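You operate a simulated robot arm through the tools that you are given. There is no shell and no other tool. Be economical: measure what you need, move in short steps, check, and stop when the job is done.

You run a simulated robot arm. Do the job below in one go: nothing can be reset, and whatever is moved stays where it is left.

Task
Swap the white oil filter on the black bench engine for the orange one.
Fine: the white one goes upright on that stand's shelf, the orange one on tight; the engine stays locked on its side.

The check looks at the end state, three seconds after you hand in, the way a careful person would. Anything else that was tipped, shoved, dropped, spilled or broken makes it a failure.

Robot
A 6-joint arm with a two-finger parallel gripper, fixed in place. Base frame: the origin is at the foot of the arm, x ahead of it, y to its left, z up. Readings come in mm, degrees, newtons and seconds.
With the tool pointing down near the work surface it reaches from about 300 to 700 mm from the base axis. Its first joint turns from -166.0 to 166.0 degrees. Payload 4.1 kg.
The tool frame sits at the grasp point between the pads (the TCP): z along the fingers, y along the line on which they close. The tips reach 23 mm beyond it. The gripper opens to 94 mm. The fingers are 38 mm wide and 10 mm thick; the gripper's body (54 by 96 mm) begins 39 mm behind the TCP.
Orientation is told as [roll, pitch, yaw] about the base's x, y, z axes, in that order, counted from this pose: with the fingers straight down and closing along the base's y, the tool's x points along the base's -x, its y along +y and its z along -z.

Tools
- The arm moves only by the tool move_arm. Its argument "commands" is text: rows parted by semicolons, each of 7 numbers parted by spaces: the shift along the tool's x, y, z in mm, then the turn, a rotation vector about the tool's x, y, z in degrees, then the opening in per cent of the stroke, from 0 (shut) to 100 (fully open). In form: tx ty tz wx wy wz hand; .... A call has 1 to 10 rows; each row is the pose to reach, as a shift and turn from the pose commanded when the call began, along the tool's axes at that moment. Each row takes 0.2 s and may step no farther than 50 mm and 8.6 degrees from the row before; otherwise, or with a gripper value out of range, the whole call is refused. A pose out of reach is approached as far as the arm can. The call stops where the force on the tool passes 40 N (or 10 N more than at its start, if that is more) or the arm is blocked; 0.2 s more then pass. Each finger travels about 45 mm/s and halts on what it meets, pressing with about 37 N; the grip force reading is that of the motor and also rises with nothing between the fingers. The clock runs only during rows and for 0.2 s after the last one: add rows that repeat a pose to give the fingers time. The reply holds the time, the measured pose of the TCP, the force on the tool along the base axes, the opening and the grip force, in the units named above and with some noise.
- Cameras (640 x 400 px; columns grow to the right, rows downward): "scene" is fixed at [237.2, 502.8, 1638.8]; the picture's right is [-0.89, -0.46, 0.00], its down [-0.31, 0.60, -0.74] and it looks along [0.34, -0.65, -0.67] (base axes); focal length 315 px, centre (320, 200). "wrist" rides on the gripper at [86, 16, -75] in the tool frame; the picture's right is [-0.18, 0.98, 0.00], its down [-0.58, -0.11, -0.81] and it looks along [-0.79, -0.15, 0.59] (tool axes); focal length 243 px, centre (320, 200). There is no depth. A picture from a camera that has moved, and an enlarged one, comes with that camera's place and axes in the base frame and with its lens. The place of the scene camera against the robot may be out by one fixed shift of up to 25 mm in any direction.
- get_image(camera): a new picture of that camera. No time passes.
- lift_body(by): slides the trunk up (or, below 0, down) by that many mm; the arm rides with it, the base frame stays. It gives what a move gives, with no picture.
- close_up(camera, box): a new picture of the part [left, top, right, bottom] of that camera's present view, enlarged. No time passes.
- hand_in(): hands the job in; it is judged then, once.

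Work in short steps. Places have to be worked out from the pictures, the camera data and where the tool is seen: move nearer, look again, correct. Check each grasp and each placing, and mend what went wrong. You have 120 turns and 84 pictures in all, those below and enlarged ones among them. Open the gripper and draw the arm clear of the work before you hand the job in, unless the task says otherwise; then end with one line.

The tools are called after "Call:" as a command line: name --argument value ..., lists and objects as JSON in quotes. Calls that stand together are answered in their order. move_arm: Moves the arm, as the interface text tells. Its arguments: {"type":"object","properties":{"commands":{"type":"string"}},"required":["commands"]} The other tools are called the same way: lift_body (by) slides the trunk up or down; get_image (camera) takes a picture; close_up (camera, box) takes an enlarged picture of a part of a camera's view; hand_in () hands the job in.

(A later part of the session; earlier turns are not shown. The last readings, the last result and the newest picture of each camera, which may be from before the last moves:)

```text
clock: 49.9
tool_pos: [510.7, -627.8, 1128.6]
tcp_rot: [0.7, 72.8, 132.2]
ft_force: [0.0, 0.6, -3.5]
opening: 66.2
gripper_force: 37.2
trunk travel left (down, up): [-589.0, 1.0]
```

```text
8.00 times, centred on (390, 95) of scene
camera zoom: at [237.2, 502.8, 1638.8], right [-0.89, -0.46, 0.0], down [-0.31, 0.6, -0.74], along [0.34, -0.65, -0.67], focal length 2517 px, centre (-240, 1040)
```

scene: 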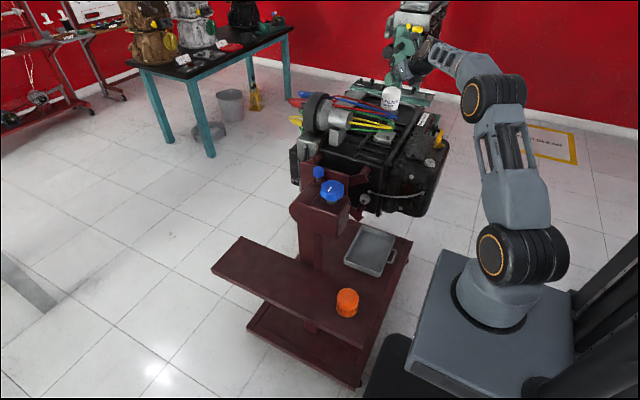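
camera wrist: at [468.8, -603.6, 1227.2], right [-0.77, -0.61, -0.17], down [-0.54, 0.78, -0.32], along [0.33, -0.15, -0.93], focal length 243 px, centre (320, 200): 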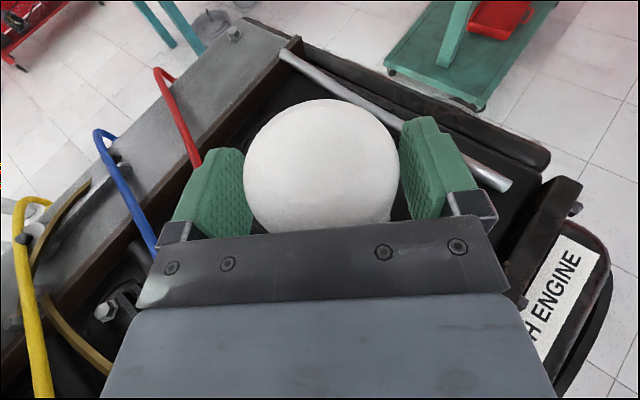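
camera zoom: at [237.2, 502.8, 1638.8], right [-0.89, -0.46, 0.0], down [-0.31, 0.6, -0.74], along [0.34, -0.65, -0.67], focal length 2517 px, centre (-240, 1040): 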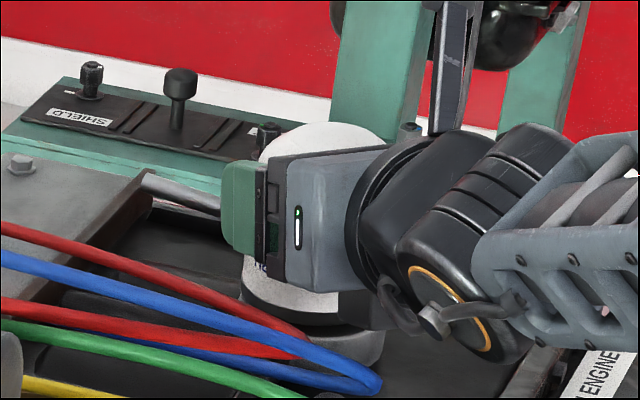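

The 3.5 N is just the filter's weight, so it is free. I lift it straight up another 30 mm.

Call:
move_arm --commands "9.5 0 -3 0 0 0 60; 19 0 -6 0 0 0 60; 28.6 0 -8.9 0 0 0 60; 28.6 0 -8.9 0 0 0 60"

Call:
close_up --camera "scene" --box '[340, 50, 460, 130]'

```text
clock: 50.9
tool_pos: [508.5, -629.2, 1157.3]
tcp_rot: [0.7, 72.8, 132.1]
ft_force: [-0.3, -1.1, -2.4]
opening: 66.2
gripper_force: 37.1
trunk travel left (down, up): [-589.0, 1.0]
```

```text
5.00 times, centred on (400, 90) of scene
camera zoom: at [237.2, 502.8, 1638.8], right [-0.89, -0.46, 0.0], down [-0.31, 0.6, -0.74], along [0.34, -0.65, -0.67], focal length 1573 px, centre (-80, 750)
```

zoom: 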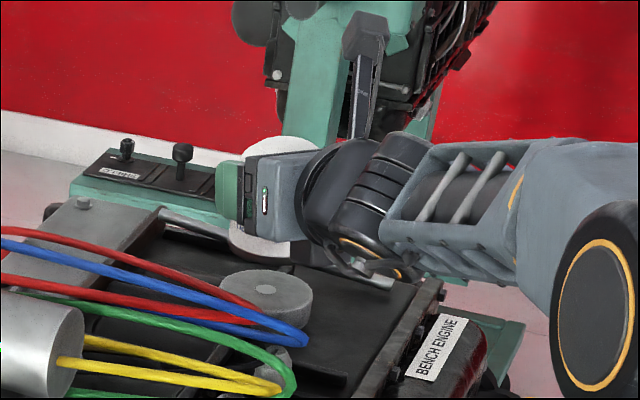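

The white filter is off and the bare mount is visible. I carry it upright, up and toward -x, clear of the wires.

Call:
move_arm --commands "8.5 11 -20 0 0 0 60; 17 22.5 -39 0 0 0 60; 24 34 -67 0 0 0 60; 31.5 46 -94 0 0 0 60; 33 55 -131 0 0 0 60; 34.7 64 -168.5 0 0 0 60; 34.7 64 -168.5 0 0 0 60"

Call:
get_image --camera "scene"

Call:
get_image --camera "wrist"

```text
clock: 52.5
tool_pos: [362.5, -556.0, 1240.5]
tcp_rot: [0.6, 72.7, 132.1]
ft_force: [-0.2, -1.2, -2.4]
opening: 66.2
gripper_force: 36.7
trunk travel left (down, up): [-589.0, 1.0]
```

```text
43 pictures are left
```

scene: 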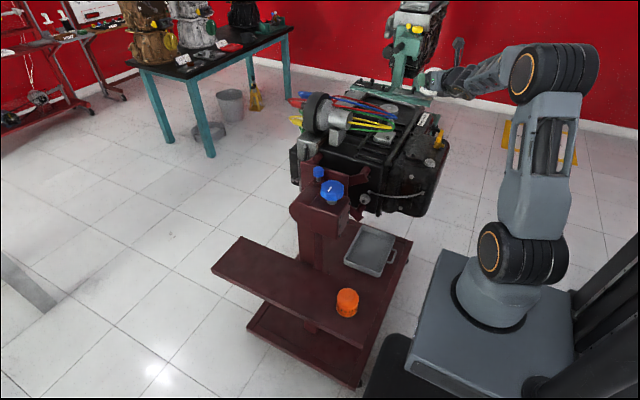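

```text
42 pictures are left
camera wrist: at [321.1, -531.4, 1344.1], right [-0.77, -0.61, -0.17], down [-0.54, 0.78, -0.32], along [0.33, -0.15, -0.93], focal length 243 px, centre (320, 200)
```

wrist: 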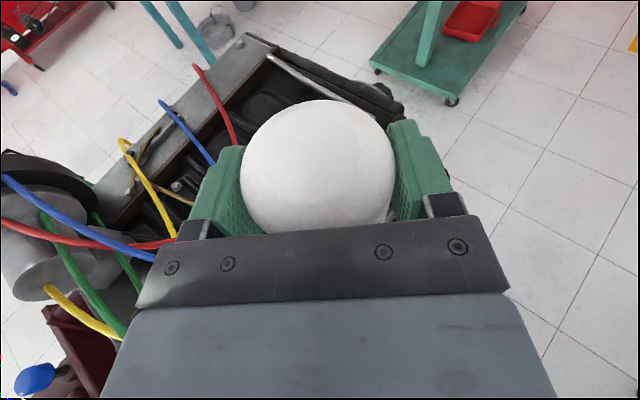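

The grip is firm and the filter level. I pull in to r ≈ 450, then swing the arm round to azimuth 0, turning the heading with it so the filter stays upright.

Call:
move_arm --commands "-12.5 -6.8 -40 0 0 0 60; -25 -13.6 -80 0 0 0 60; -37.4 -20.4 -120 0 0 0 60; -50 -27.2 -161 0 0 0 60; -62.4 -34 -201 0 0 0 60; -62.4 -34 -201 0 0 0 60"

Call:
move_arm --commands "1.4 -44.5 4.6 5.44 0 -1.69 60; 1.5 -89.2 4.9 10.89 0 -3.37 60; 0.3 -133.8 1 16.33 0 -5.06 60; -2.2 -177.7 -7.2 21.77 0 -6.75 60; -6 -220.6 -19.4 27.2 0 -8.44 60; -11 -262 -35.6 32.66 0 -10.12 60; -17.3 -301.5 -55.7 38.1 0 -11.8 60; -24.6 -338.7 -79.5 43.55 0 -13.5 60; -33 -373.2 -106.6 49 0 -15.2 60; -42.4 -404.8 -137 54.4 0 -16.9 60"

Call:
get_image --camera "scene"

```text
clock: 53.9
tool_pos: [246.7, -376.3, 1242.0]
tcp_rot: [0.7, 72.8, 132.0]
ft_force: [0.2, 0.1, -1.4]
opening: 66.3
gripper_force: 37.3
trunk travel left (down, up): [-589.0, 1.0]
```

```text
clock: 56.1
tool_pos: [457.0, 1.8, 1239.2]
tcp_rot: [0.8, 72.5, -170.7]
ft_force: [0.1, -0.2, -2.8]
opening: 66.1
gripper_force: 36.8
trunk travel left (down, up): [-589.0, 1.0]
```

```text
41 pictures are left
```

scene: 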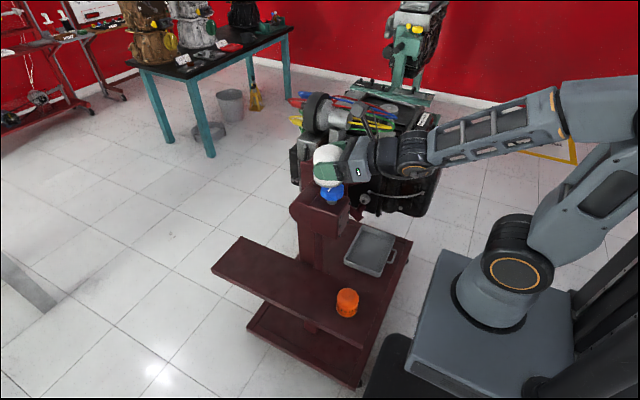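

I am near azimuth 0 at z 1239. I look down with the wrist camera and take a sharp view of the shelf to locate it.

Call:
get_image --camera "wrist"

Call:
close_up --camera "scene" --box '[310, 270, 390, 330]'

```text
40 pictures are left
camera wrist: at [415.4, -20.5, 1343.9], right [0.09, -0.98, -0.17], down [-0.95, -0.03, -0.31], along [0.3, 0.19, -0.93], focal length 243 px, centre (320, 200)
```

wrist: 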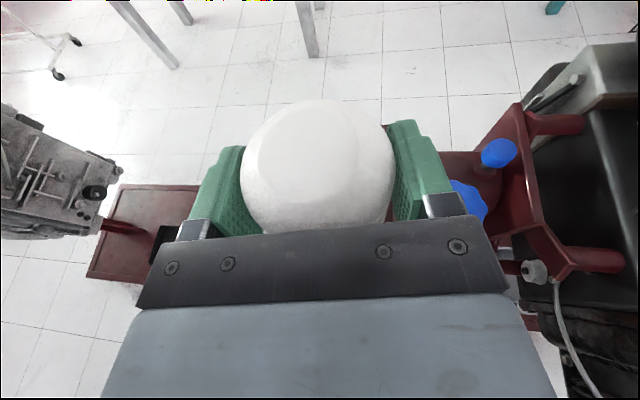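

```text
6.67 times, centred on (350, 300) of scene
camera zoom: at [237.2, 502.8, 1638.8], right [-0.89, -0.46, 0.0], down [-0.31, 0.6, -0.74], along [0.34, -0.65, -0.67], focal length 2098 px, centre (120, -467)
```

zoom: 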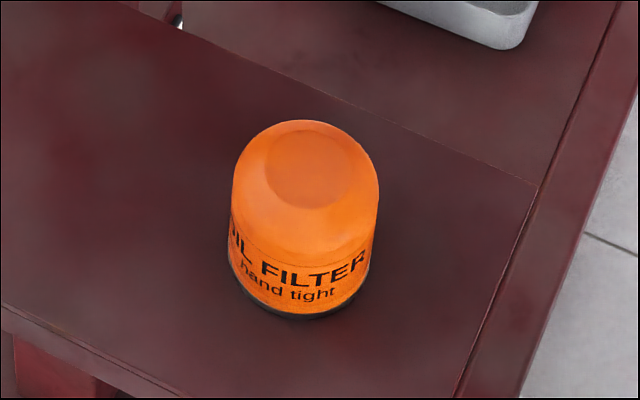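

The shelf spans about x 300–850, y -42–126, at z ≈ 730; the orange filter is near [383, 28]. I will stand the white one further along at about [600, 50], with heading 30° so the arm clears the orange filter and the column. I go there high, then descend partway.

Call:
move_arm --commands "11 -6 35.5 4.95 0 -1.5 60; 22 -12 71 9.9 0 -3.05 60; 33 -18 106.5 14.85 0 -4.6 60; 44 -24.2 142.2 19.8 0 -6.1 60; 44 -24.2 142.2 19.8 0 -6.1 60"

Call:
move_arm --commands "-46 0 14.2 0 0 0 60; -92 0 28.4 0 0 0 60; -138 0 42.6 0 0 0 60; -184 0 56.8 0 0 0 60; -230 0 71 0 0 0 60; -276 0 85.2 0 0 0 60; -315 0 97.6 0 0 0 60; -315 0 97.6 0 0 0 60"

Call:
get_image --camera "scene"

Call:
get_image --camera "wrist"

```text
clock: 57.3
tool_pos: [602.6, 44.7, 1239.6]
tcp_rot: [0.3, 72.6, -150.5]
ft_force: [-0.9, 1.0, -2.2]
opening: 66.2
gripper_force: 37.2
trunk travel left (down, up): [-589.0, 1.0]
```

```text
clock: 59.1
tool_pos: [599.3, 45.0, 909.8]
tcp_rot: [0.5, 72.4, -150.3]
ft_force: [0.6, -0.3, -2.5]
opening: 66.3
gripper_force: 37.5
trunk travel left (down, up): [-589.0, 1.0]
```

```text
38 pictures are left
```

scene: 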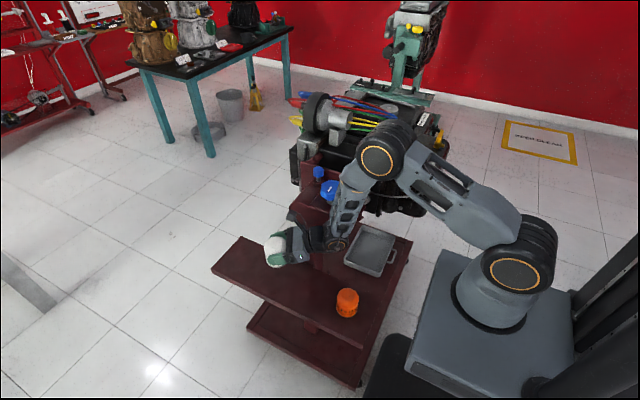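

```text
37 pictures are left
camera wrist: at [569.3, 9.3, 1013.3], right [0.43, -0.89, -0.17], down [-0.88, -0.37, -0.31], along [0.21, 0.29, -0.93], focal length 243 px, centre (320, 200)
```

wrist: 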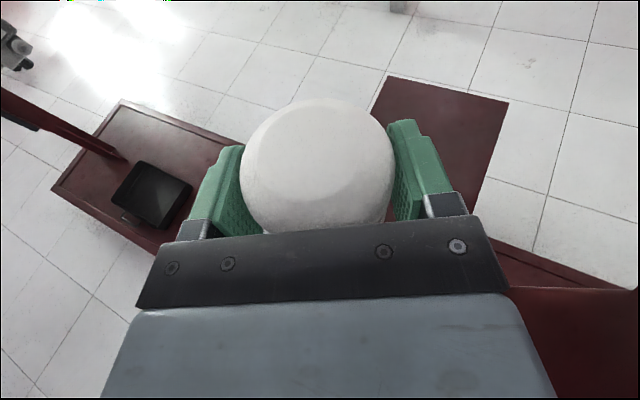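

The shelf runs from y ≈ -60 to 100, so I shift toward its middle at y ≈ 30 and go down to z ≈ 820, then check the gap.

Call:
move_arm --commands "-2.2 13 -7 0 0 0 60; -31 13 2 0 0 0 60; -60 13 11 0 0 0 60; -88 13 19.5 0 0 0 60; -88 13 19.5 0 0 0 60"

Call:
close_up --camera "scene" --box '[210, 190, 370, 310]'

```text
clock: 60.3
tool_pos: [594.3, 41.1, 820.6]
tcp_rot: [1.3, 72.3, -149.1]
ft_force: [-0.2, 0.4, -2.0]
opening: 66.2
gripper_force: 36.8
trunk travel left (down, up): [-589.0, 1.0]
```

```text
3.33 times, centred on (290, 250) of scene
camera zoom: at [237.2, 502.8, 1638.8], right [-0.89, -0.46, 0.0], down [-0.31, 0.6, -0.74], along [0.34, -0.65, -0.67], focal length 1049 px, centre (420, 33)
```

zoom: 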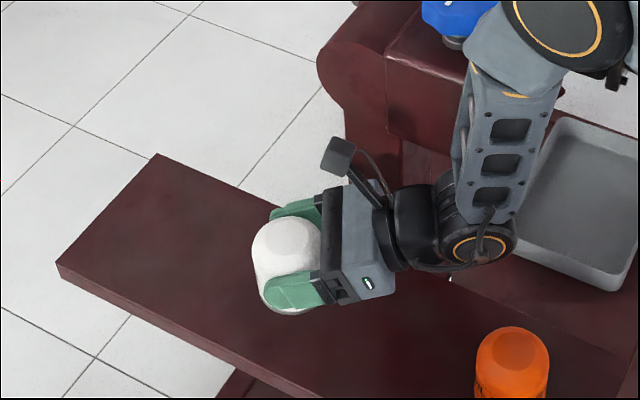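

The pose reads 11 mm off the command in y, so a link may be touching the stand. I hold still and recheck, and look at the forearm.

Call:
move_arm --commands "0 0 0 0 0 0 60; 0 0 0 0 0 0 60; 0 0 0 0 0 0 60"

Call:
close_up --camera "scene" --box '[270, 120, 430, 240]'

```text
clock: 61.1
tool_pos: [593.3, 41.5, 821.3]
tcp_rot: [1.0, 72.3, -149.1]
ft_force: [0.2, 0.6, -3.0]
opening: 66.2
gripper_force: 36.7
trunk travel left (down, up): [-589.0, 1.0]
```

```text
3.33 times, centred on (350, 180) of scene
camera zoom: at [237.2, 502.8, 1638.8], right [-0.89, -0.46, 0.0], down [-0.31, 0.6, -0.74], along [0.34, -0.65, -0.67], focal length 1049 px, centre (220, 267)
```

zoom: 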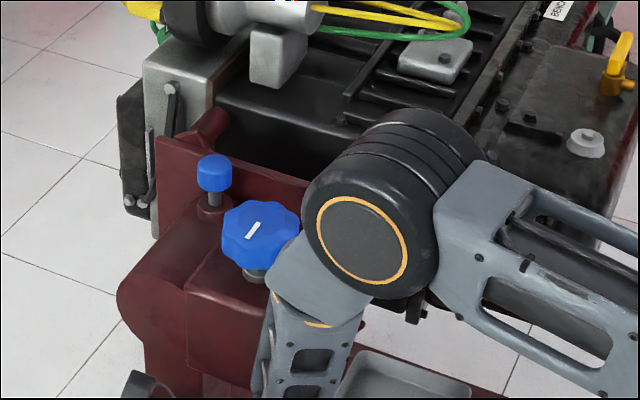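

Something on the arm seems held near the stand, on the -y side. I back off 40 mm up and 20 mm to +y and see how it follows.

Call:
move_arm --commands "19 0 -6 0 0 0 60; 38.2 0 -11.8 0 0 0 60; 41 -17.4 -2.4 0 0 0 60; 41 -17.4 -2.4 0 0 0 60; 41 -17.4 -2.4 0 0 0 60"

Call:
get_image --camera "wrist"

Call:
close_up --camera "scene" --box '[250, 140, 450, 290]'

```text
clock: 62.3
tool_pos: [599.1, 54.4, 861.9]
tcp_rot: [0.8, 72.8, -149.5]
ft_force: [0.2, 1.1, -2.5]
opening: 66.5
gripper_force: 37.2
trunk travel left (down, up): [-589.0, 1.0]
```

```text
34 pictures are left
camera wrist: at [569.2, 18.5, 964.6], right [0.44, -0.88, -0.17], down [-0.87, -0.37, -0.32], along [0.21, 0.29, -0.93], focal length 243 px, centre (320, 200)
```

wrist: 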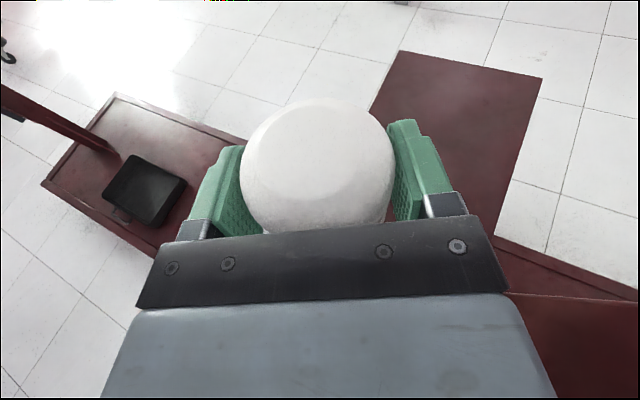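

```text
2.67 times, centred on (350, 215) of scene
camera zoom: at [237.2, 502.8, 1638.8], right [-0.89, -0.46, 0.0], down [-0.31, 0.6, -0.74], along [0.34, -0.65, -0.67], focal length 839 px, centre (240, 160)
```

zoom: 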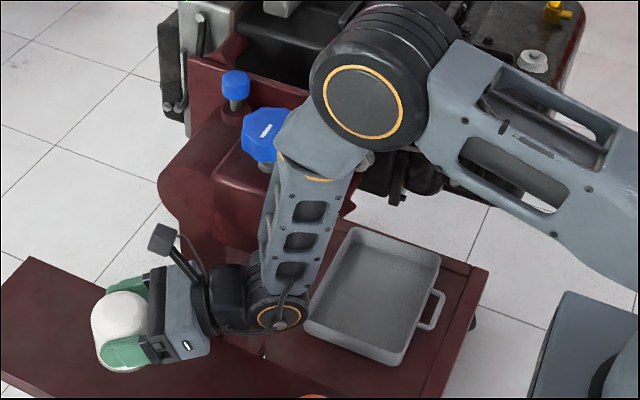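

The shelf and knob have not moved. To tell tracking error from contact, I step -12 in y at this height and compare the response.

Call:
move_arm --commands "-1.8 10.4 -5.7 0 0 0 60; -1.8 10.4 -5.7 0 0 0 60; -1.8 10.4 -5.7 0 0 0 60; -1.8 10.4 -5.7 0 0 0 60"

```text
clock: 63.3
tool_pos: [598.9, 44.8, 859.9]
tcp_rot: [1.0, 72.5, -149.1]
ft_force: [-0.3, -0.1, -2.3]
opening: 66.5
gripper_force: 37.4
trunk travel left (down, up): [-589.0, 1.0]
```

It followed mostly (-9.6 of -12). I descend straight from here, y ≈ 45, and watch for drift.

Call:
move_arm --commands "-19 0 6 0 0 0 60; -38 0 11.8 0 0 0 60; -47.7 0 14.8 0 0 0 60; -47.7 0 14.8 0 0 0 60"

Call:
close_up --camera "scene" --box '[230, 220, 310, 280]'

```text
clock: 64.3
tool_pos: [597.3, 42.4, 809.1]
tcp_rot: [0.6, 72.4, -150.0]
ft_force: [0.9, 0.6, -2.6]
opening: 66.3
gripper_force: 37.2
trunk travel left (down, up): [-589.0, 1.0]
```

```text
6.67 times, centred on (270, 250) of scene
camera zoom: at [237.2, 502.8, 1638.8], right [-0.89, -0.46, 0.0], down [-0.31, 0.6, -0.74], along [0.34, -0.65, -0.67], focal length 2098 px, centre (653, -133)
```

zoom: 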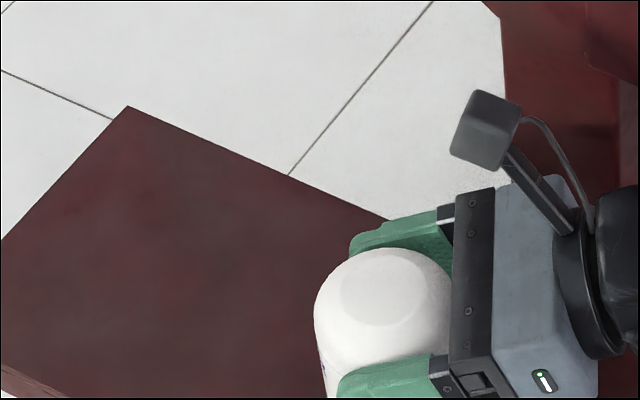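

Tracking is good. I go down in small steps, feeling for the shelf.

Call:
move_arm --commands "-2.9 0 0.9 0 0 0 60; -5.7 0 1.8 0 0 0 60; -8.6 0 2.7 0 0 0 60; -11.5 0 3.5 0 0 0 60; -11.5 0 3.5 0 0 0 60"

Call:
close_up --camera "scene" --box '[240, 230, 320, 290]'

```text
clock: 65.5
tool_pos: [598.4, 40.5, 797.1]
tcp_rot: [0.5, 72.6, -149.9]
ft_force: [0.8, 0.6, -2.3]
opening: 66.5
gripper_force: 37.3
trunk travel left (down, up): [-589.0, 1.0]
```

```text
6.67 times, centred on (280, 260) of scene
camera zoom: at [237.2, 502.8, 1638.8], right [-0.89, -0.46, 0.0], down [-0.31, 0.6, -0.74], along [0.34, -0.65, -0.67], focal length 2098 px, centre (587, -200)
```

zoom: 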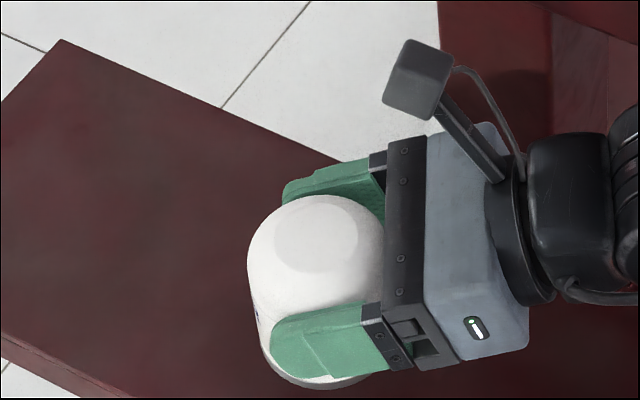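

Still no contact. I continue with 8 mm more in 2 mm rows.

Call:
move_arm --commands "-1.9 0 0.6 0 0 0 60; -3.8 0 1.2 0 0 0 60; -5.7 0 1.8 0 0 0 60; -7.6 0 2.4 0 0 0 60; -7.6 0 2.4 0 0 0 60"

```text
clock: 66.7
tool_pos: [598.9, 41.1, 789.9]
tcp_rot: [0.4, 72.6, -150.0]
ft_force: [-0.1, 0.3, -3.0]
opening: 66.1
gripper_force: 36.6
trunk travel left (down, up): [-589.0, 1.0]
```

Call:
move_arm --commands "-1.9 0 0.6 0 0 0 60; -3.8 0 1.2 0 0 0 60; -5.7 0 1.8 0 0 0 60; -5.7 0 1.8 0 0 0 60"

Call:
close_up --camera "scene" --box '[250, 240, 310, 285]'

```text
clock: 67.7
tool_pos: [598.8, 41.9, 783.6]
tcp_rot: [0.5, 72.6, -149.9]
ft_force: [0.3, 1.2, -3.4]
opening: 66.2
gripper_force: 36.8
trunk travel left (down, up): [-589.0, 1.0]
```

```text
8.89 times, centred on (280, 262) of scene
camera zoom: at [237.2, 502.8, 1638.8], right [-0.89, -0.46, 0.0], down [-0.31, 0.6, -0.74], along [0.34, -0.65, -0.67], focal length 2797 px, centre (676, -356)
```

zoom: 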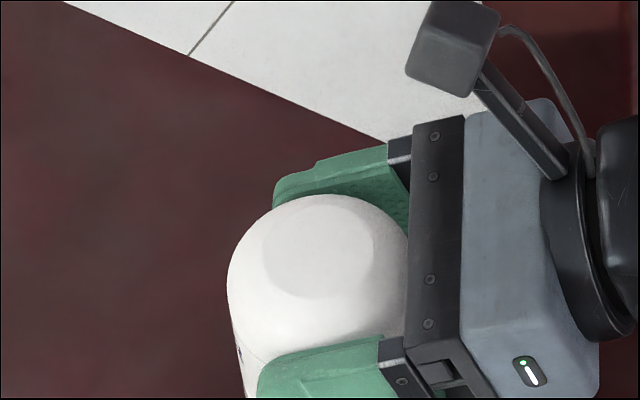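

No contact yet at z 783.6; I go on down in small steps (-3 N is just the filter's weight).

Call:
move_arm --commands "-1.9 0 0.6 0 0 0 60; -3.8 0 1.2 0 0 0 60; -5.7 0 1.8 0 0 0 60; -7.6 0 2.4 0 0 0 60; -7.6 0 2.4 0 0 0 60"

```text
clock: 68.9
tool_pos: [598.6, 41.3, 775.7]
tcp_rot: [0.4, 72.7, -149.8]
ft_force: [0.4, 0.0, -3.3]
opening: 66.2
gripper_force: 37.2
trunk travel left (down, up): [-589.0, 1.0]
```

Call:
move_arm --commands "-1.9 0 0.6 0 0 0 60; -3.8 0 1.2 0 0 0 60; -5.7 0 1.8 0 0 0 60; -7.6 0 2.4 0 0 0 60; -7.6 0 2.4 0 0 0 60"

Call:
close_up --camera "scene" --box '[240, 230, 320, 290]'

```text
clock: 70.1
tool_pos: [598.7, 41.7, 767.4]
tcp_rot: [0.4, 72.6, -149.9]
ft_force: [-0.4, -0.4, -3.5]
opening: 66.2
gripper_force: 37.5
trunk travel left (down, up): [-589.0, 1.0]
```

```text
6.67 times, centred on (280, 260) of scene
camera zoom: at [237.2, 502.8, 1638.8], right [-0.89, -0.46, 0.0], down [-0.31, 0.6, -0.74], along [0.34, -0.65, -0.67], focal length 2098 px, centre (587, -200)
```

zoom: 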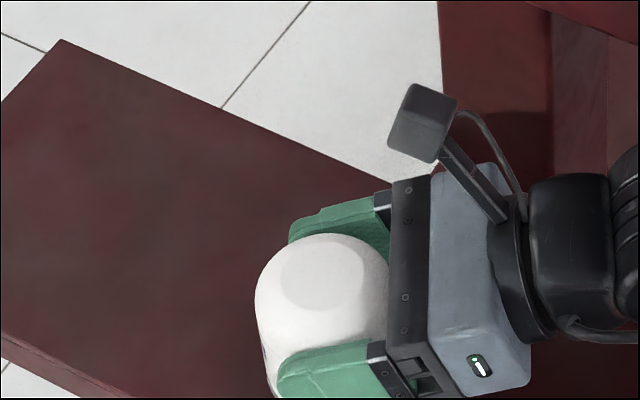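

The "work surface" at z ≈ 700 is probably this shelf, so about 10 mm remain. I continue in small steps.

Call:
move_arm --commands "-1.9 0 0.6 0 0 0 60; -3.8 0 1.2 0 0 0 60; -5.7 0 1.8 0 0 0 60; -5.7 0 1.8 0 0 0 60"

```text
clock: 71.1
tool_pos: [597.3, 40.7, 762.1]
tcp_rot: [0.3, 72.6, -150.1]
ft_force: [0.2, 0.8, -2.3]
opening: 66.3
gripper_force: 36.6
trunk travel left (down, up): [-589.0, 1.0]
```

Call:
move_arm --commands "-1.9 0 0.6 0 0 0 60; -3.8 0 1.2 0 0 0 60; -5.7 0 1.8 0 0 0 60; -5.7 0 1.8 0 0 0 60"

Call:
close_up --camera "scene" --box '[250, 250, 310, 295]'

```text
clock: 72.1
tool_pos: [598.8, 42.3, 756.6]
tcp_rot: [0.4, 72.6, -150.0]
ft_force: [0.9, 0.7, -1.3]
opening: 66.1
gripper_force: 37.2
trunk travel left (down, up): [-589.0, 1.0]
```

```text
8.89 times, centred on (280, 272) of scene
camera zoom: at [237.2, 502.8, 1638.8], right [-0.89, -0.46, 0.0], down [-0.31, 0.6, -0.74], along [0.34, -0.65, -0.67], focal length 2797 px, centre (676, -444)
```

zoom: 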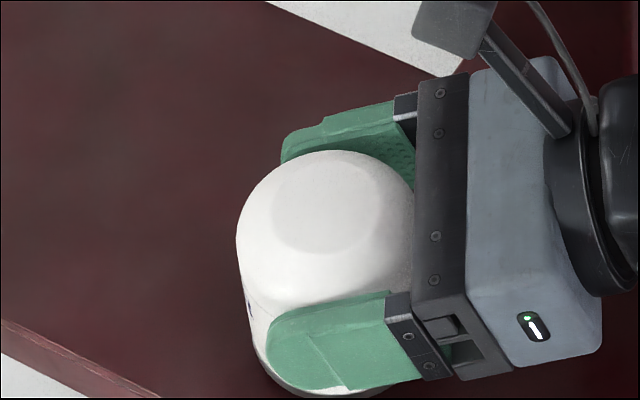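

The load eased to -1.3 N, so contact may be starting. I take two more millimetres at a time.

Call:
move_arm --commands "-1.4 0 0.4 0 0 0 60; -2.9 0 0.9 0 0 0 60; -2.9 0 0.9 0 0 0 60"

```text
clock: 72.9
tool_pos: [597.2, 40.6, 753.1]
tcp_rot: [0.4, 72.5, -150.0]
ft_force: [0.1, -0.3, -2.8]
opening: 66.0
gripper_force: 37.1
trunk travel left (down, up): [-589.0, 1.0]
```

Call:
move_arm --commands "-1.9 0 0.6 0 0 0 60; -3.8 0 1.2 0 0 0 60; -3.8 0 1.2 0 0 0 60"

Call:
move_arm --commands "-1.9 0 0.6 0 0 0 60; -3.8 0 1.2 0 0 0 60; -3.8 0 1.2 0 0 0 60"

```text
clock: 73.7
tool_pos: [598.7, 40.9, 748.9]
tcp_rot: [0.4, 72.6, -149.9]
ft_force: [0.6, -0.9, -1.8]
opening: 66.1
gripper_force: 36.6
trunk travel left (down, up): [-589.0, 1.0]
```

```text
clock: 74.5
tool_pos: [598.8, 40.8, 747.9]
tcp_rot: [0.9, 73.0, -149.3]
ft_force: [2.9, 0.7, 24.5]
opening: 66.2
gripper_force: 36.8
trunk travel left (down, up): [-589.0, 1.0]
```

Contact: 24 N at z 748, so the filter is on the shelf. I relieve the pressure, open, and check before withdrawing.

Call:
move_arm --commands "2.7 0 -0.8 0 0 0 60; 2.7 0 -0.8 0 0 0 60; 2.7 0 -0.8 0 0 0 80; 2.7 0 -0.8 0 0 0 100; 2.7 0 -0.8 0 0 0 100; 2.7 0 -0.8 0 0 0 100"

Call:
get_image --camera "wrist"

```text
clock: 75.9
tool_pos: [598.4, 41.5, 748.3]
tcp_rot: [0.2, 72.6, -149.9]
ft_force: [0.2, 0.3, -0.1]
opening: 94.1
gripper_force: 0.0
trunk travel left (down, up): [-589.0, 1.0]
```

```text
27 pictures are left
camera wrist: at [567.8, 6.2, 851.0], right [0.44, -0.88, -0.17], down [-0.87, -0.37, -0.31], along [0.21, 0.29, -0.93], focal length 243 px, centre (320, 200)
```

wrist: 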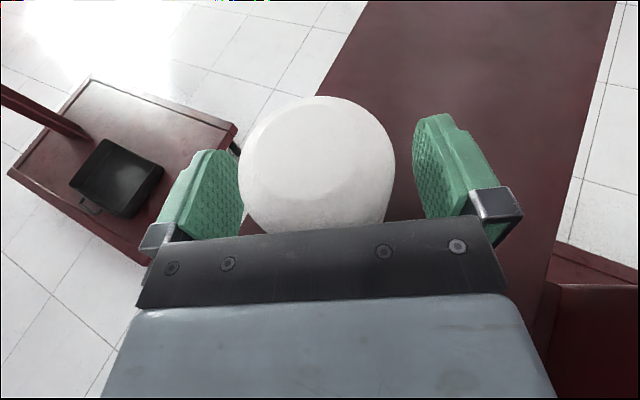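

The white filter stands upright and free, about 17 mm inside the shelf's front edge. I withdraw back along the tool axis, then up.

Call:
move_arm --commands "0 0 -20 0 0 0 100; 0 0 -45 0 0 0 100; 0 0 -70 0 0 0 100; 45 0 -84 0 0 0 100; 90 0 -98 0 0 0 100; 135 0 -112 0 0 0 100; 135 0 -112 0 0 0 100"

Call:
get_image --camera "wrist"

Call:
get_image --camera "scene"

```text
clock: 77.4
tool_pos: [540.1, 15.7, 906.8]
tcp_rot: [0.3, 72.5, -149.2]
ft_force: [8.2, 38.7, 0.4]
opening: 93.8
gripper_force: 0.0
trunk travel left (down, up): [-589.0, 1.0]
stopped in row 7: the force on the tool passed its limit (the readings are from after the stop); the commanded pose is now the measured one
```

```text
26 pictures are left
camera wrist: at [510.6, -19.5, 1011.7], right [0.45, -0.88, -0.17], down [-0.87, -0.38, -0.31], along [0.21, 0.29, -0.93], focal length 243 px, centre (320, 200)
```

wrist: 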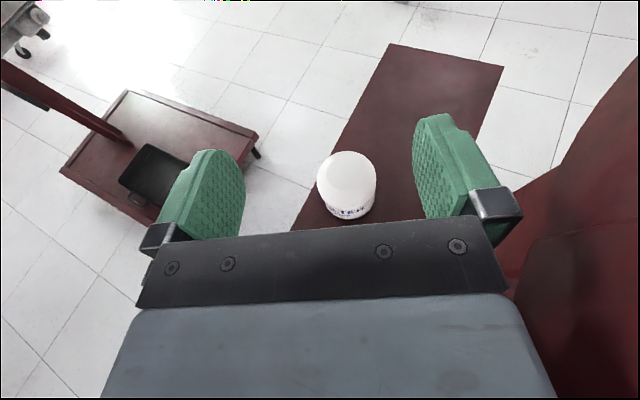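

```text
25 pictures are left
```

scene: 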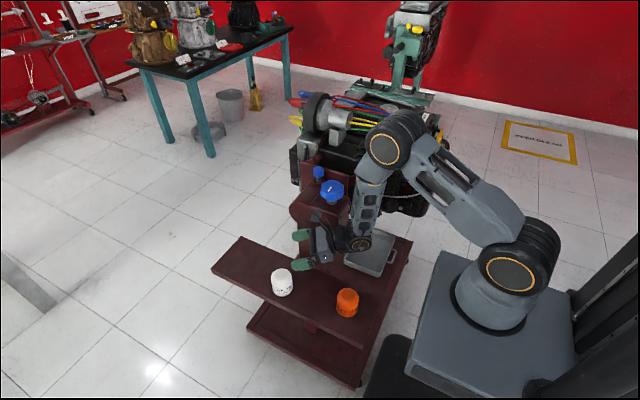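

The gripper's side touched the stand head (39 N). I move away from it right away, then check that nothing shifted.

Call:
move_arm --commands "0 -15 0 0 0 0 100; 0 -40 -10 0 0 0 100; 0 -60 -40 0 0 0 100; 0 -60 -40 0 0 0 100"

Call:
close_up --camera "scene" --box '[270, 150, 430, 330]'

Call:
get_image --camera "wrist"

```text
clock: 78.4
tool_pos: [476.5, 41.9, 921.5]
tcp_rot: [-0.1, 72.5, -150.2]
ft_force: [-0.2, -0.6, -0.3]
opening: 94.1
gripper_force: 0.1
trunk travel left (down, up): [-589.0, 1.0]
```

```text
2.22 times, centred on (350, 240) of scene
camera zoom: at [237.2, 502.8, 1638.8], right [-0.89, -0.46, 0.0], down [-0.31, 0.6, -0.74], along [0.34, -0.65, -0.67], focal length 699 px, centre (253, 111)
```

zoom: 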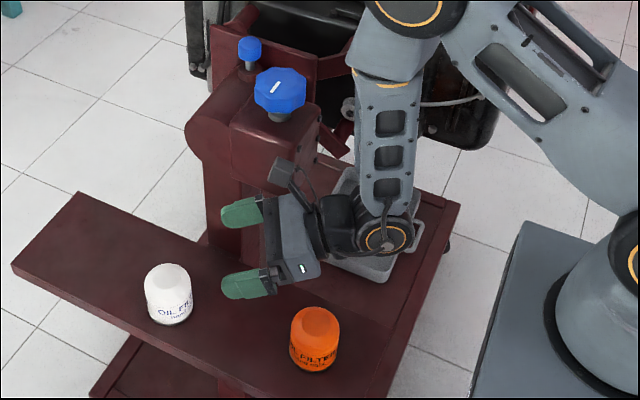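

```text
23 pictures are left
camera wrist: at [447.2, 7.6, 1025.6], right [0.44, -0.88, -0.18], down [-0.87, -0.38, -0.31], along [0.21, 0.29, -0.93], focal length 243 px, centre (320, 200)
```

wrist: 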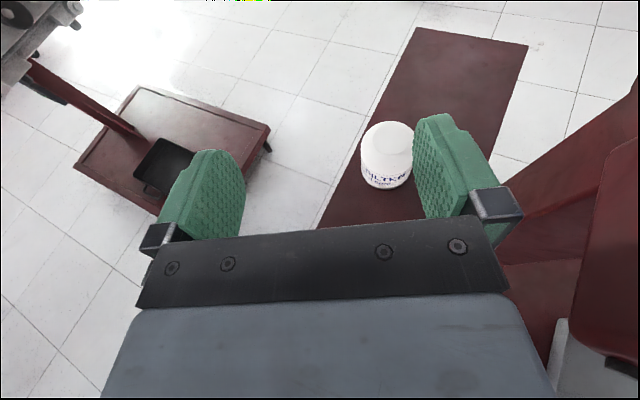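

The stand and white filter have not moved. Calibrating on the known white position puts the orange filter near [381, 12]. I move to a viewing spot just behind and above it.

Call:
move_arm --commands "-15 -5 -28 0 0 0 100; -40 -10 -56 0 0 0 100; -75 -15 -85 0 0 0 100; -110.5 -20.7 -112.9 0 0 0 100; -110.5 -20.7 -112.9 0 0 0 100"

Call:
get_image --camera "wrist"

```text
clock: 79.6
tool_pos: [361.2, -14.7, 852.0]
tcp_rot: [9.0, 73.4, -140.7]
ft_force: [-0.1, 0.1, 0.3]
opening: 94.3
gripper_force: 0.0
trunk travel left (down, up): [-589.0, 1.0]
```

```text
22 pictures are left
camera wrist: at [327.8, -47.8, 954.3], right [0.46, -0.88, -0.13], down [-0.85, -0.4, -0.34], along [0.24, 0.27, -0.93], focal length 243 px, centre (320, 200)
```

wrist: 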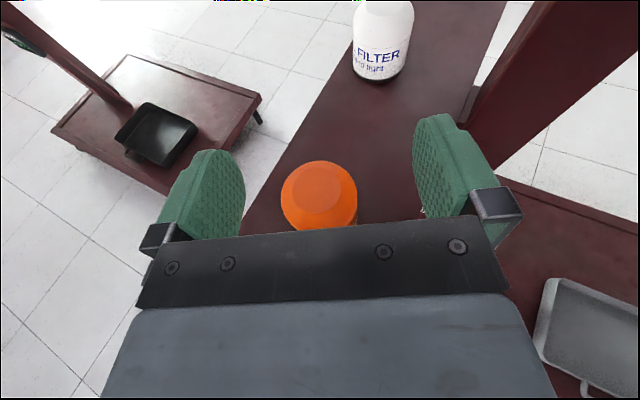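

The orange filter is at about [380, 10], but at this small radius the wrist pose went off by several degrees. I move out and turn the heading to about 56°, so the wrist sits further from the base.

Call:
move_arm --commands "18 10 23 0 0 0 100; 35.2 19.2 45.1 0 0 0 100; 35.2 19.2 45.1 8 0 -2.5 100; 35.2 19.2 45.1 16 0 -5 100; 35.2 19.2 45.1 24.8 0 -7.8 100; 35.2 19.2 45.1 24.8 0 -7.8 100; 35.2 19.2 45.1 24.8 0 -7.8 100"

Call:
get_image --camera "wrist"

```text
refused: row 5 steps farther than a row can; nothing moved
```

```text
21 pictures are left
camera wrist: at [327.8, -47.8, 954.3], right [0.46, -0.88, -0.13], down [-0.85, -0.4, -0.34], along [0.24, 0.27, -0.93], focal length 243 px, centre (320, 200)
```

wrist: 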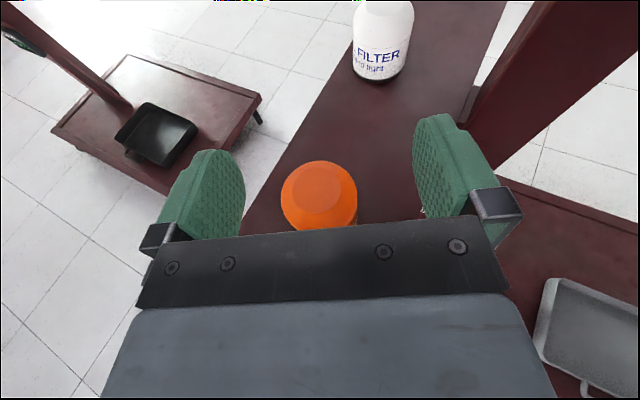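

One row stepped too far (9.2°), so the call was refused; I resend it with even turns.

Call:
move_arm --commands "18 10 23 0 0 0 100; 35.2 19.2 45.1 0 0 0 100; 35.2 19.2 45.1 6.2 0 -1.95 100; 35.2 19.2 45.1 12.4 0 -3.9 100; 35.2 19.2 45.1 18.6 0 -5.85 100; 35.2 19.2 45.1 24.8 0 -7.8 100; 35.2 19.2 45.1 24.8 0 -7.8 100"

```text
clock: 81.2
tool_pos: [401.6, 1.1, 868.7]
tcp_rot: [-0.2, 72.5, -124.2]
ft_force: [-0.6, 0.8, -0.7]
opening: 94.2
gripper_force: 0.0
trunk travel left (down, up): [-589.0, 1.0]
```

Tracking is exact again at heading 56°. I move above the orange filter at z 820 and check alignment.

Call:
move_arm --commands "-24 -11.5 3.6 0 0 0 100; -48.8 -22.9 7.2 0 0 0 100; -48.8 -22.9 7.2 0 0 0 100"

Call:
get_image --camera "wrist"

```text
clock: 82.0
tool_pos: [378.1, 6.7, 820.3]
tcp_rot: [-0.1, 72.6, -124.0]
ft_force: [-0.2, 0.3, -0.7]
opening: 94.1
gripper_force: 0.0
trunk travel left (down, up): [-589.0, 1.0]
```

```text
20 pictures are left
camera wrist: at [366.8, -38.9, 923.9], right [0.78, -0.6, -0.18], down [-0.62, -0.72, -0.31], along [0.06, 0.35, -0.93], focal length 243 px, centre (320, 200)
```

wrist: 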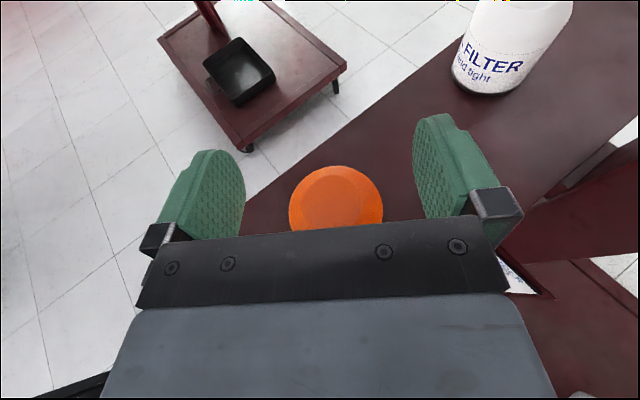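

Aligned within about 1 mm. I descend with open fingers straddling to z 748.

Call:
move_arm --commands "-23 0.5 7.2 0 0 0 100; -46 1 14.4 0 0 0 100; -68.7 1 21.6 0 0 0 100; -68.7 1 21.6 0 0 0 100"

Call:
get_image --camera "wrist"

```text
clock: 83.0
tool_pos: [379.7, 7.1, 747.6]
tcp_rot: [-0.1, 72.6, -124.2]
ft_force: [-0.1, 0.2, 0.2]
opening: 94.0
gripper_force: 0.1
trunk travel left (down, up): [-589.0, 1.0]
```

```text
19 pictures are left
camera wrist: at [368.3, -38.8, 851.0], right [0.78, -0.6, -0.18], down [-0.62, -0.72, -0.31], along [0.06, 0.35, -0.93], focal length 243 px, centre (320, 200)
```

wrist: 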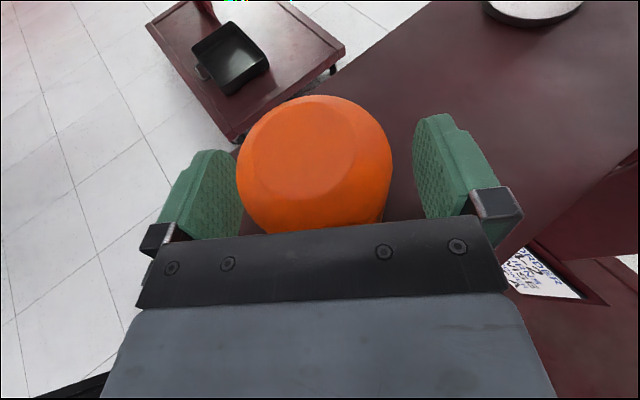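

Nicely centred. I shift by about 1.5 mm, close, and test-lift 5 mm.

Call:
move_arm --commands "0.6 -1.5 2 0 0 0 100; 0.6 -1.5 2 0 0 0 60; 0.6 -1.5 2 0 0 0 60; 0.6 -1.5 2 0 0 0 60; 0.6 -1.5 2 0 0 0 60; 5.4 -1.5 0.5 0 0 0 60; 5.4 -1.5 0.5 0 0 0 60"

```text
clock: 84.6
tool_pos: [379.0, 8.7, 752.3]
tcp_rot: [-0.1, 72.5, -124.2]
ft_force: [-0.3, 0.7, -3.2]
opening: 66.3
gripper_force: 37.1
trunk travel left (down, up): [-589.0, 1.0]
```

It is gripped at 66 mm with 3.2 N of weight. I lift straight up to z ≈ 1000, then to about [445, 0, 1240] while turning the heading to 34°.

Call:
move_arm --commands "47.2 0 -14.9 0 0 0 60; 94.4 0 -29.8 0 0 0 60; 141.6 0 -44.7 0 0 0 60; 188.8 0 -59.6 0 0 0 60; 236 0 -74.5 0 0 0 60; 236 0 -74.5 0 0 0 60"

Call:
move_arm --commands "39.7 9.9 -7.3 -3.5 0 1.1 60; 79.3 19.8 -14.5 -7 0 2.2 60; 119 29.8 -21.8 -10.5 0 3.3 60; 158.7 39.7 -29 -14 0 4.4 60; 198.3 49.6 -36.3 -17.5 0 5.5 60; 238 59.5 -43.5 -21 0 6.6 60; 238 59.5 -43.5 -21 0 6.6 60"

Call:
get_image --camera "scene"

```text
clock: 86.0
tool_pos: [377.6, 9.4, 1001.5]
tcp_rot: [-0.3, 72.6, -124.3]
ft_force: [0.1, -0.6, -2.2]
opening: 66.4
gripper_force: 37.2
trunk travel left (down, up): [-589.0, 1.0]
```

```text
clock: 87.6
tool_pos: [442.0, 0.6, 1241.0]
tcp_rot: [-0.1, 72.5, -146.4]
ft_force: [0.4, 0.6, -2.4]
opening: 66.7
gripper_force: 37.2
trunk travel left (down, up): [-589.0, 1.0]
```

```text
18 pictures are left
```

scene: 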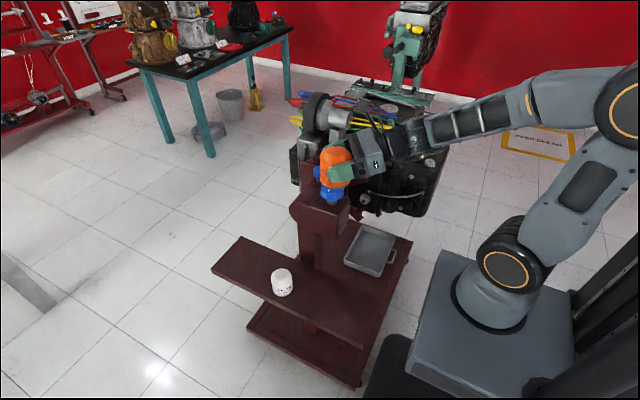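

The white filter stands upright on the shelf and the orange one is held level. I swing back round to azimuth -57°, ending at heading -17°.

Call:
move_arm --commands "-7.8 35.4 -24.9 -4.83 0 1.52 60; -16.7 67.9 -53 -9.66 0 3.04 60; -26.5 97.4 -84.1 -14.48 0 4.55 60; -37.1 123.5 -117.8 -19.31 0 6.07 60; -48.4 146 -153.9 -24.14 0 7.59 60; -60.4 164.6 -191.9 -28.96 0 9.11 60; -72.8 179.2 -231.4 -33.8 0 10.63 60; -85.6 189.6 -272.2 -38.6 0 12.14 60; -98.6 195.6 -313.7 -43.4 0 13.66 60; -111.8 197.4 -355.6 -48.3 0 15.2 60"

Call:
move_arm --commands "0 0 0 0 0 0 60"

```text
clock: 89.8
tool_pos: [242.9, -371.9, 1240.4]
tcp_rot: [-0.2, 72.6, 162.8]
ft_force: [0.0, -0.1, -2.3]
opening: 66.1
gripper_force: 37.2
trunk travel left (down, up): [-589.0, 1.0]
```

```text
clock: 90.2
tool_pos: [243.1, -370.8, 1242.3]
tcp_rot: [-0.2, 72.5, 163.1]
ft_force: [0.1, 0.1, -1.5]
opening: 66.2
gripper_force: 37.2
trunk travel left (down, up): [-589.0, 1.0]
```

Pose as planned. I carry it out to [362, -556, 1240], easing the heading to -32°, and check how the filter sits in the hand.

Call:
move_arm --commands "10 28.4 32 -2.9 0 0.9 60; 20.1 56.8 64 -5.7 0 1.8 60; 30.2 85.3 96 -8.6 0 2.7 60; 40.2 113.7 128 -11.4 0 3.6 60; 50.3 142.1 160 -14.3 0 4.5 60; 50.3 142.1 160 -14.3 0 4.5 60"

Call:
get_image --camera "wrist"

```text
clock: 91.6
tool_pos: [365.4, -557.0, 1239.1]
tcp_rot: [-0.2, 72.6, 148.1]
ft_force: [0.2, -0.4, -2.6]
opening: 66.6
gripper_force: 37.4
trunk travel left (down, up): [-589.0, 1.0]
```

```text
17 pictures are left
camera wrist: at [319.5, -545.6, 1342.6], right [-0.56, -0.81, -0.18], down [-0.74, 0.59, -0.31], along [0.36, -0.04, -0.93], focal length 243 px, centre (320, 200)
```

wrist: 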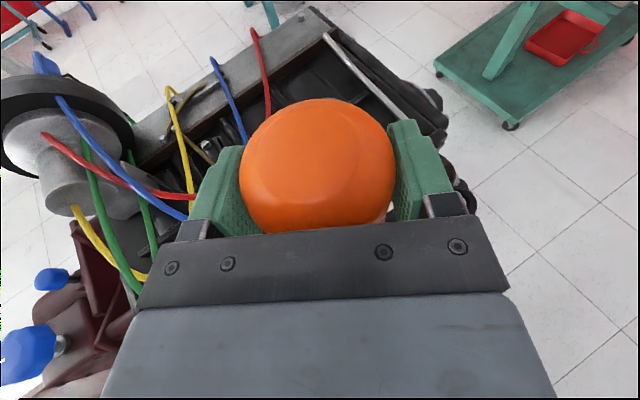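

The orange filter sits in the hand just as the white one did. I carry it to just above the mount at [509.5, -629, 1165].

Call:
move_arm --commands "-1 3.8 36.5 0 0 0 60; -2.2 7.5 73.1 0 0 0 60; -8.5 2.8 103 0 0 0 60; -14.9 -2 132.7 0 0 0 60; -19 -9 154 0 0 0 60; -22.5 -15.6 175 0 0 0 60; -22.5 -15.6 175 0 0 0 60"

Call:
close_up --camera "scene" --box '[350, 65, 430, 125]'

```text
clock: 93.2
tool_pos: [508.7, -628.2, 1164.7]
tcp_rot: [-0.1, 72.5, 148.1]
ft_force: [1.0, -0.1, -2.7]
opening: 66.2
gripper_force: 37.5
trunk travel left (down, up): [-589.0, 1.0]
```

```text
6.67 times, centred on (390, 95) of scene
camera zoom: at [237.2, 502.8, 1638.8], right [-0.89, -0.46, 0.0], down [-0.31, 0.6, -0.74], along [0.34, -0.65, -0.67], focal length 2098 px, centre (-147, 900)
```

zoom: 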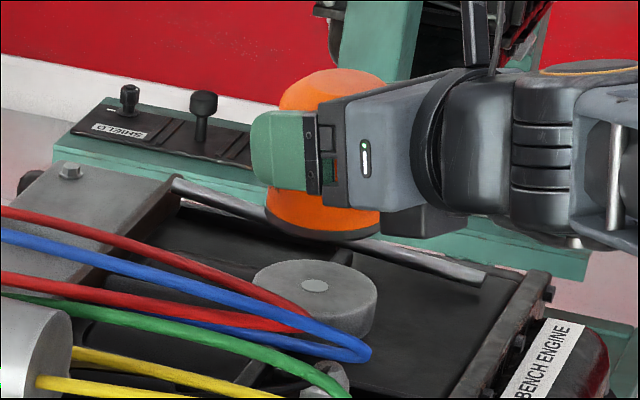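

The filter is aligned over the mount in the scene view. I lower it 28 mm, then feel for the thread in small steps.

Call:
move_arm --commands "-9 0 2.8 0 0 0 60; -18 0 5.6 0 0 0 60; -26.7 0 8.4 0 0 0 60; -26.7 0 8.4 0 0 0 60"

Call:
move_arm --commands "-1.9 0 0.6 0 0 0 60; -3.8 0 1.2 0 0 0 60; -3.8 0 1.2 0 0 0 60"

Call:
move_arm --commands "-1.9 0 0.6 0 0 0 60; -3.8 0 1.2 0 0 0 60; -3.8 0 1.2 0 0 0 60"

```text
clock: 94.2
tool_pos: [508.4, -627.5, 1138.1]
tcp_rot: [-0.2, 72.5, 148.1]
ft_force: [0.3, -0.5, -3.3]
opening: 66.7
gripper_force: 36.2
trunk travel left (down, up): [-589.0, 1.0]
```

```text
clock: 95.0
tool_pos: [509.0, -626.5, 1132.9]
tcp_rot: [-0.1, 72.6, 148.0]
ft_force: [-0.2, 0.7, -2.4]
opening: 66.5
gripper_force: 37.6
trunk travel left (down, up): [-589.0, 1.0]
```

```text
clock: 95.8
tool_pos: [508.8, -626.1, 1129.5]
tcp_rot: [-0.1, 72.5, 148.3]
ft_force: [0.0, -0.5, -2.6]
opening: 66.6
gripper_force: 36.6
trunk travel left (down, up): [-589.0, 1.0]
```

Call:
move_arm --commands "-1.9 0 0.6 0 0 0 60; -1.9 0 0.6 0 0 0 60"

Call:
close_up --camera "scene" --box '[350, 65, 430, 125]'

```text
clock: 96.4
tool_pos: [508.6, -627.0, 1127.2]
tcp_rot: [0.0, 72.4, 148.1]
ft_force: [-0.1, 0.1, -2.3]
opening: 66.6
gripper_force: 37.1
trunk travel left (down, up): [-589.0, 1.0]
```

```text
6.67 times, centred on (390, 95) of scene
camera zoom: at [237.2, 502.8, 1638.8], right [-0.89, -0.46, 0.0], down [-0.31, 0.6, -0.74], along [0.34, -0.65, -0.67], focal length 2098 px, centre (-147, 900)
```

zoom: 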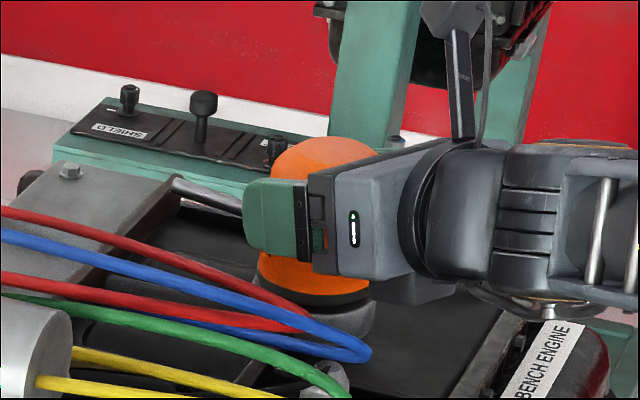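

Well aligned, with the base only millimetres above the mount. I continue down gently.

Call:
move_arm --commands "-1.9 0 0.6 0 0 0 60; -1.9 0 0.6 0 0 0 60"

Call:
move_arm --commands "-1.9 0 0.6 0 0 0 60; -1.9 0 0.6 0 0 0 60"

```text
clock: 97.0
tool_pos: [509.3, -626.6, 1125.8]
tcp_rot: [-0.3, 72.5, 147.9]
ft_force: [-0.9, 0.4, -3.7]
opening: 66.6
gripper_force: 37.1
trunk travel left (down, up): [-589.0, 1.0]
```

```text
clock: 97.6
tool_pos: [508.2, -629.7, 1123.5]
tcp_rot: [-0.1, 72.5, 148.0]
ft_force: [1.0, -9.0, -2.3]
opening: 66.4
gripper_force: 37.2
trunk travel left (down, up): [-589.0, 1.0]
```

The filter snapped about 3 mm sideways onto the mount's axis, so it has caught the thread. I turn it 15° clockwise and check.

Call:
move_arm --commands "0 1 0.3 -4.8 0 1.5 60; 0.2 1.2 0.6 -9.5 0 3 60; 0.2 1.2 0.6 -14.3 0 4.5 60; 0.2 1.2 0.6 -14.3 0 4.5 60"

```text
clock: 98.6
tool_pos: [508.9, -629.0, 1123.5]
tcp_rot: [-0.2, 72.3, 133.2]
ft_force: [-6.7, -0.4, -4.8]
opening: 66.6
gripper_force: 37.1
trunk travel left (down, up): [-589.0, 1.0]
```

It follows the turn. I open, return counterclockwise by 31°, re-grip, and take a full clockwise stroke.

Call:
move_arm --commands "0 0 0 0 0 0 86; 0 0 0 0 0 0 86; 0 0.4 0 7.4 0 -2.3 86; 0 0.8 0 14.8 0 -4.6 86; 0 1.2 0.3 22.2 0 -6.9 86; 0 1.5 0.4 29.6 0 -9.2 86; 0 1.5 0.4 29.6 0 -9.2 86"

Call:
get_image --camera "wrist"

Call:
move_arm --commands "0 0 0 0 0 0 60; 0 0 0 0 0 0 60; 0 0 0 0 0 0 60; 0 -0.4 0 -7.4 0 2.3 60; 0 -0.8 0 -14.8 0 4.6 60; 0 -1.2 0.3 -22.2 0 6.9 60; 0 -1.5 0.4 -29.6 0 9.2 60; 0 -1.5 0.4 -29.6 0 9.2 60"

Call:
close_up --camera "scene" --box '[350, 65, 430, 125]'

```text
clock: 100.2
tool_pos: [507.6, -629.4, 1122.9]
tcp_rot: [-0.4, 72.6, 163.8]
ft_force: [-0.5, 0.2, -0.5]
opening: 80.8
gripper_force: 0.1
trunk travel left (down, up): [-589.0, 1.0]
```

```text
14 pictures are left
camera wrist: at [461.3, -632.1, 1227.0], right [-0.32, -0.93, -0.18], down [-0.88, 0.36, -0.31], along [0.35, 0.06, -0.93], focal length 243 px, centre (320, 200)
```

wrist: 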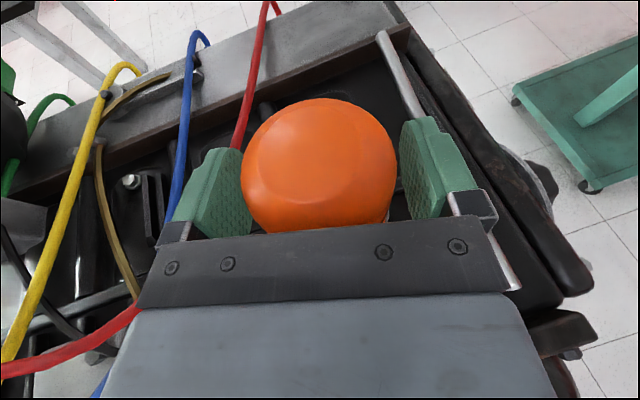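

```text
clock: 102.0
tool_pos: [508.5, -628.5, 1122.0]
tcp_rot: [0.0, 72.3, 133.1]
ft_force: [-1.1, -0.1, -1.4]
opening: 65.5
gripper_force: 37.3
trunk travel left (down, up): [-589.0, 1.0]
```

```text
6.67 times, centred on (390, 95) of scene
camera zoom: at [237.2, 502.8, 1638.8], right [-0.89, -0.46, 0.0], down [-0.31, 0.6, -0.74], along [0.34, -0.65, -0.67], focal length 2098 px, centre (-147, 900)
```

zoom: 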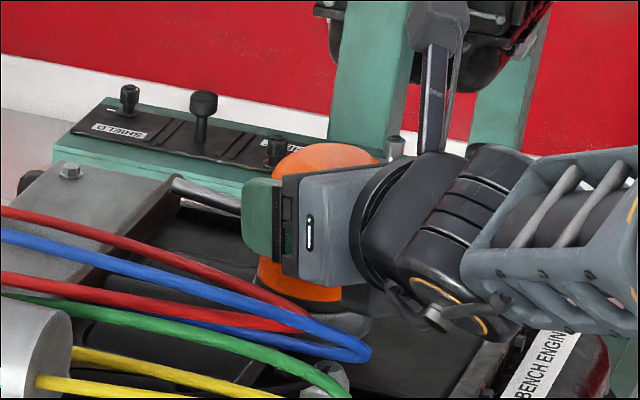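

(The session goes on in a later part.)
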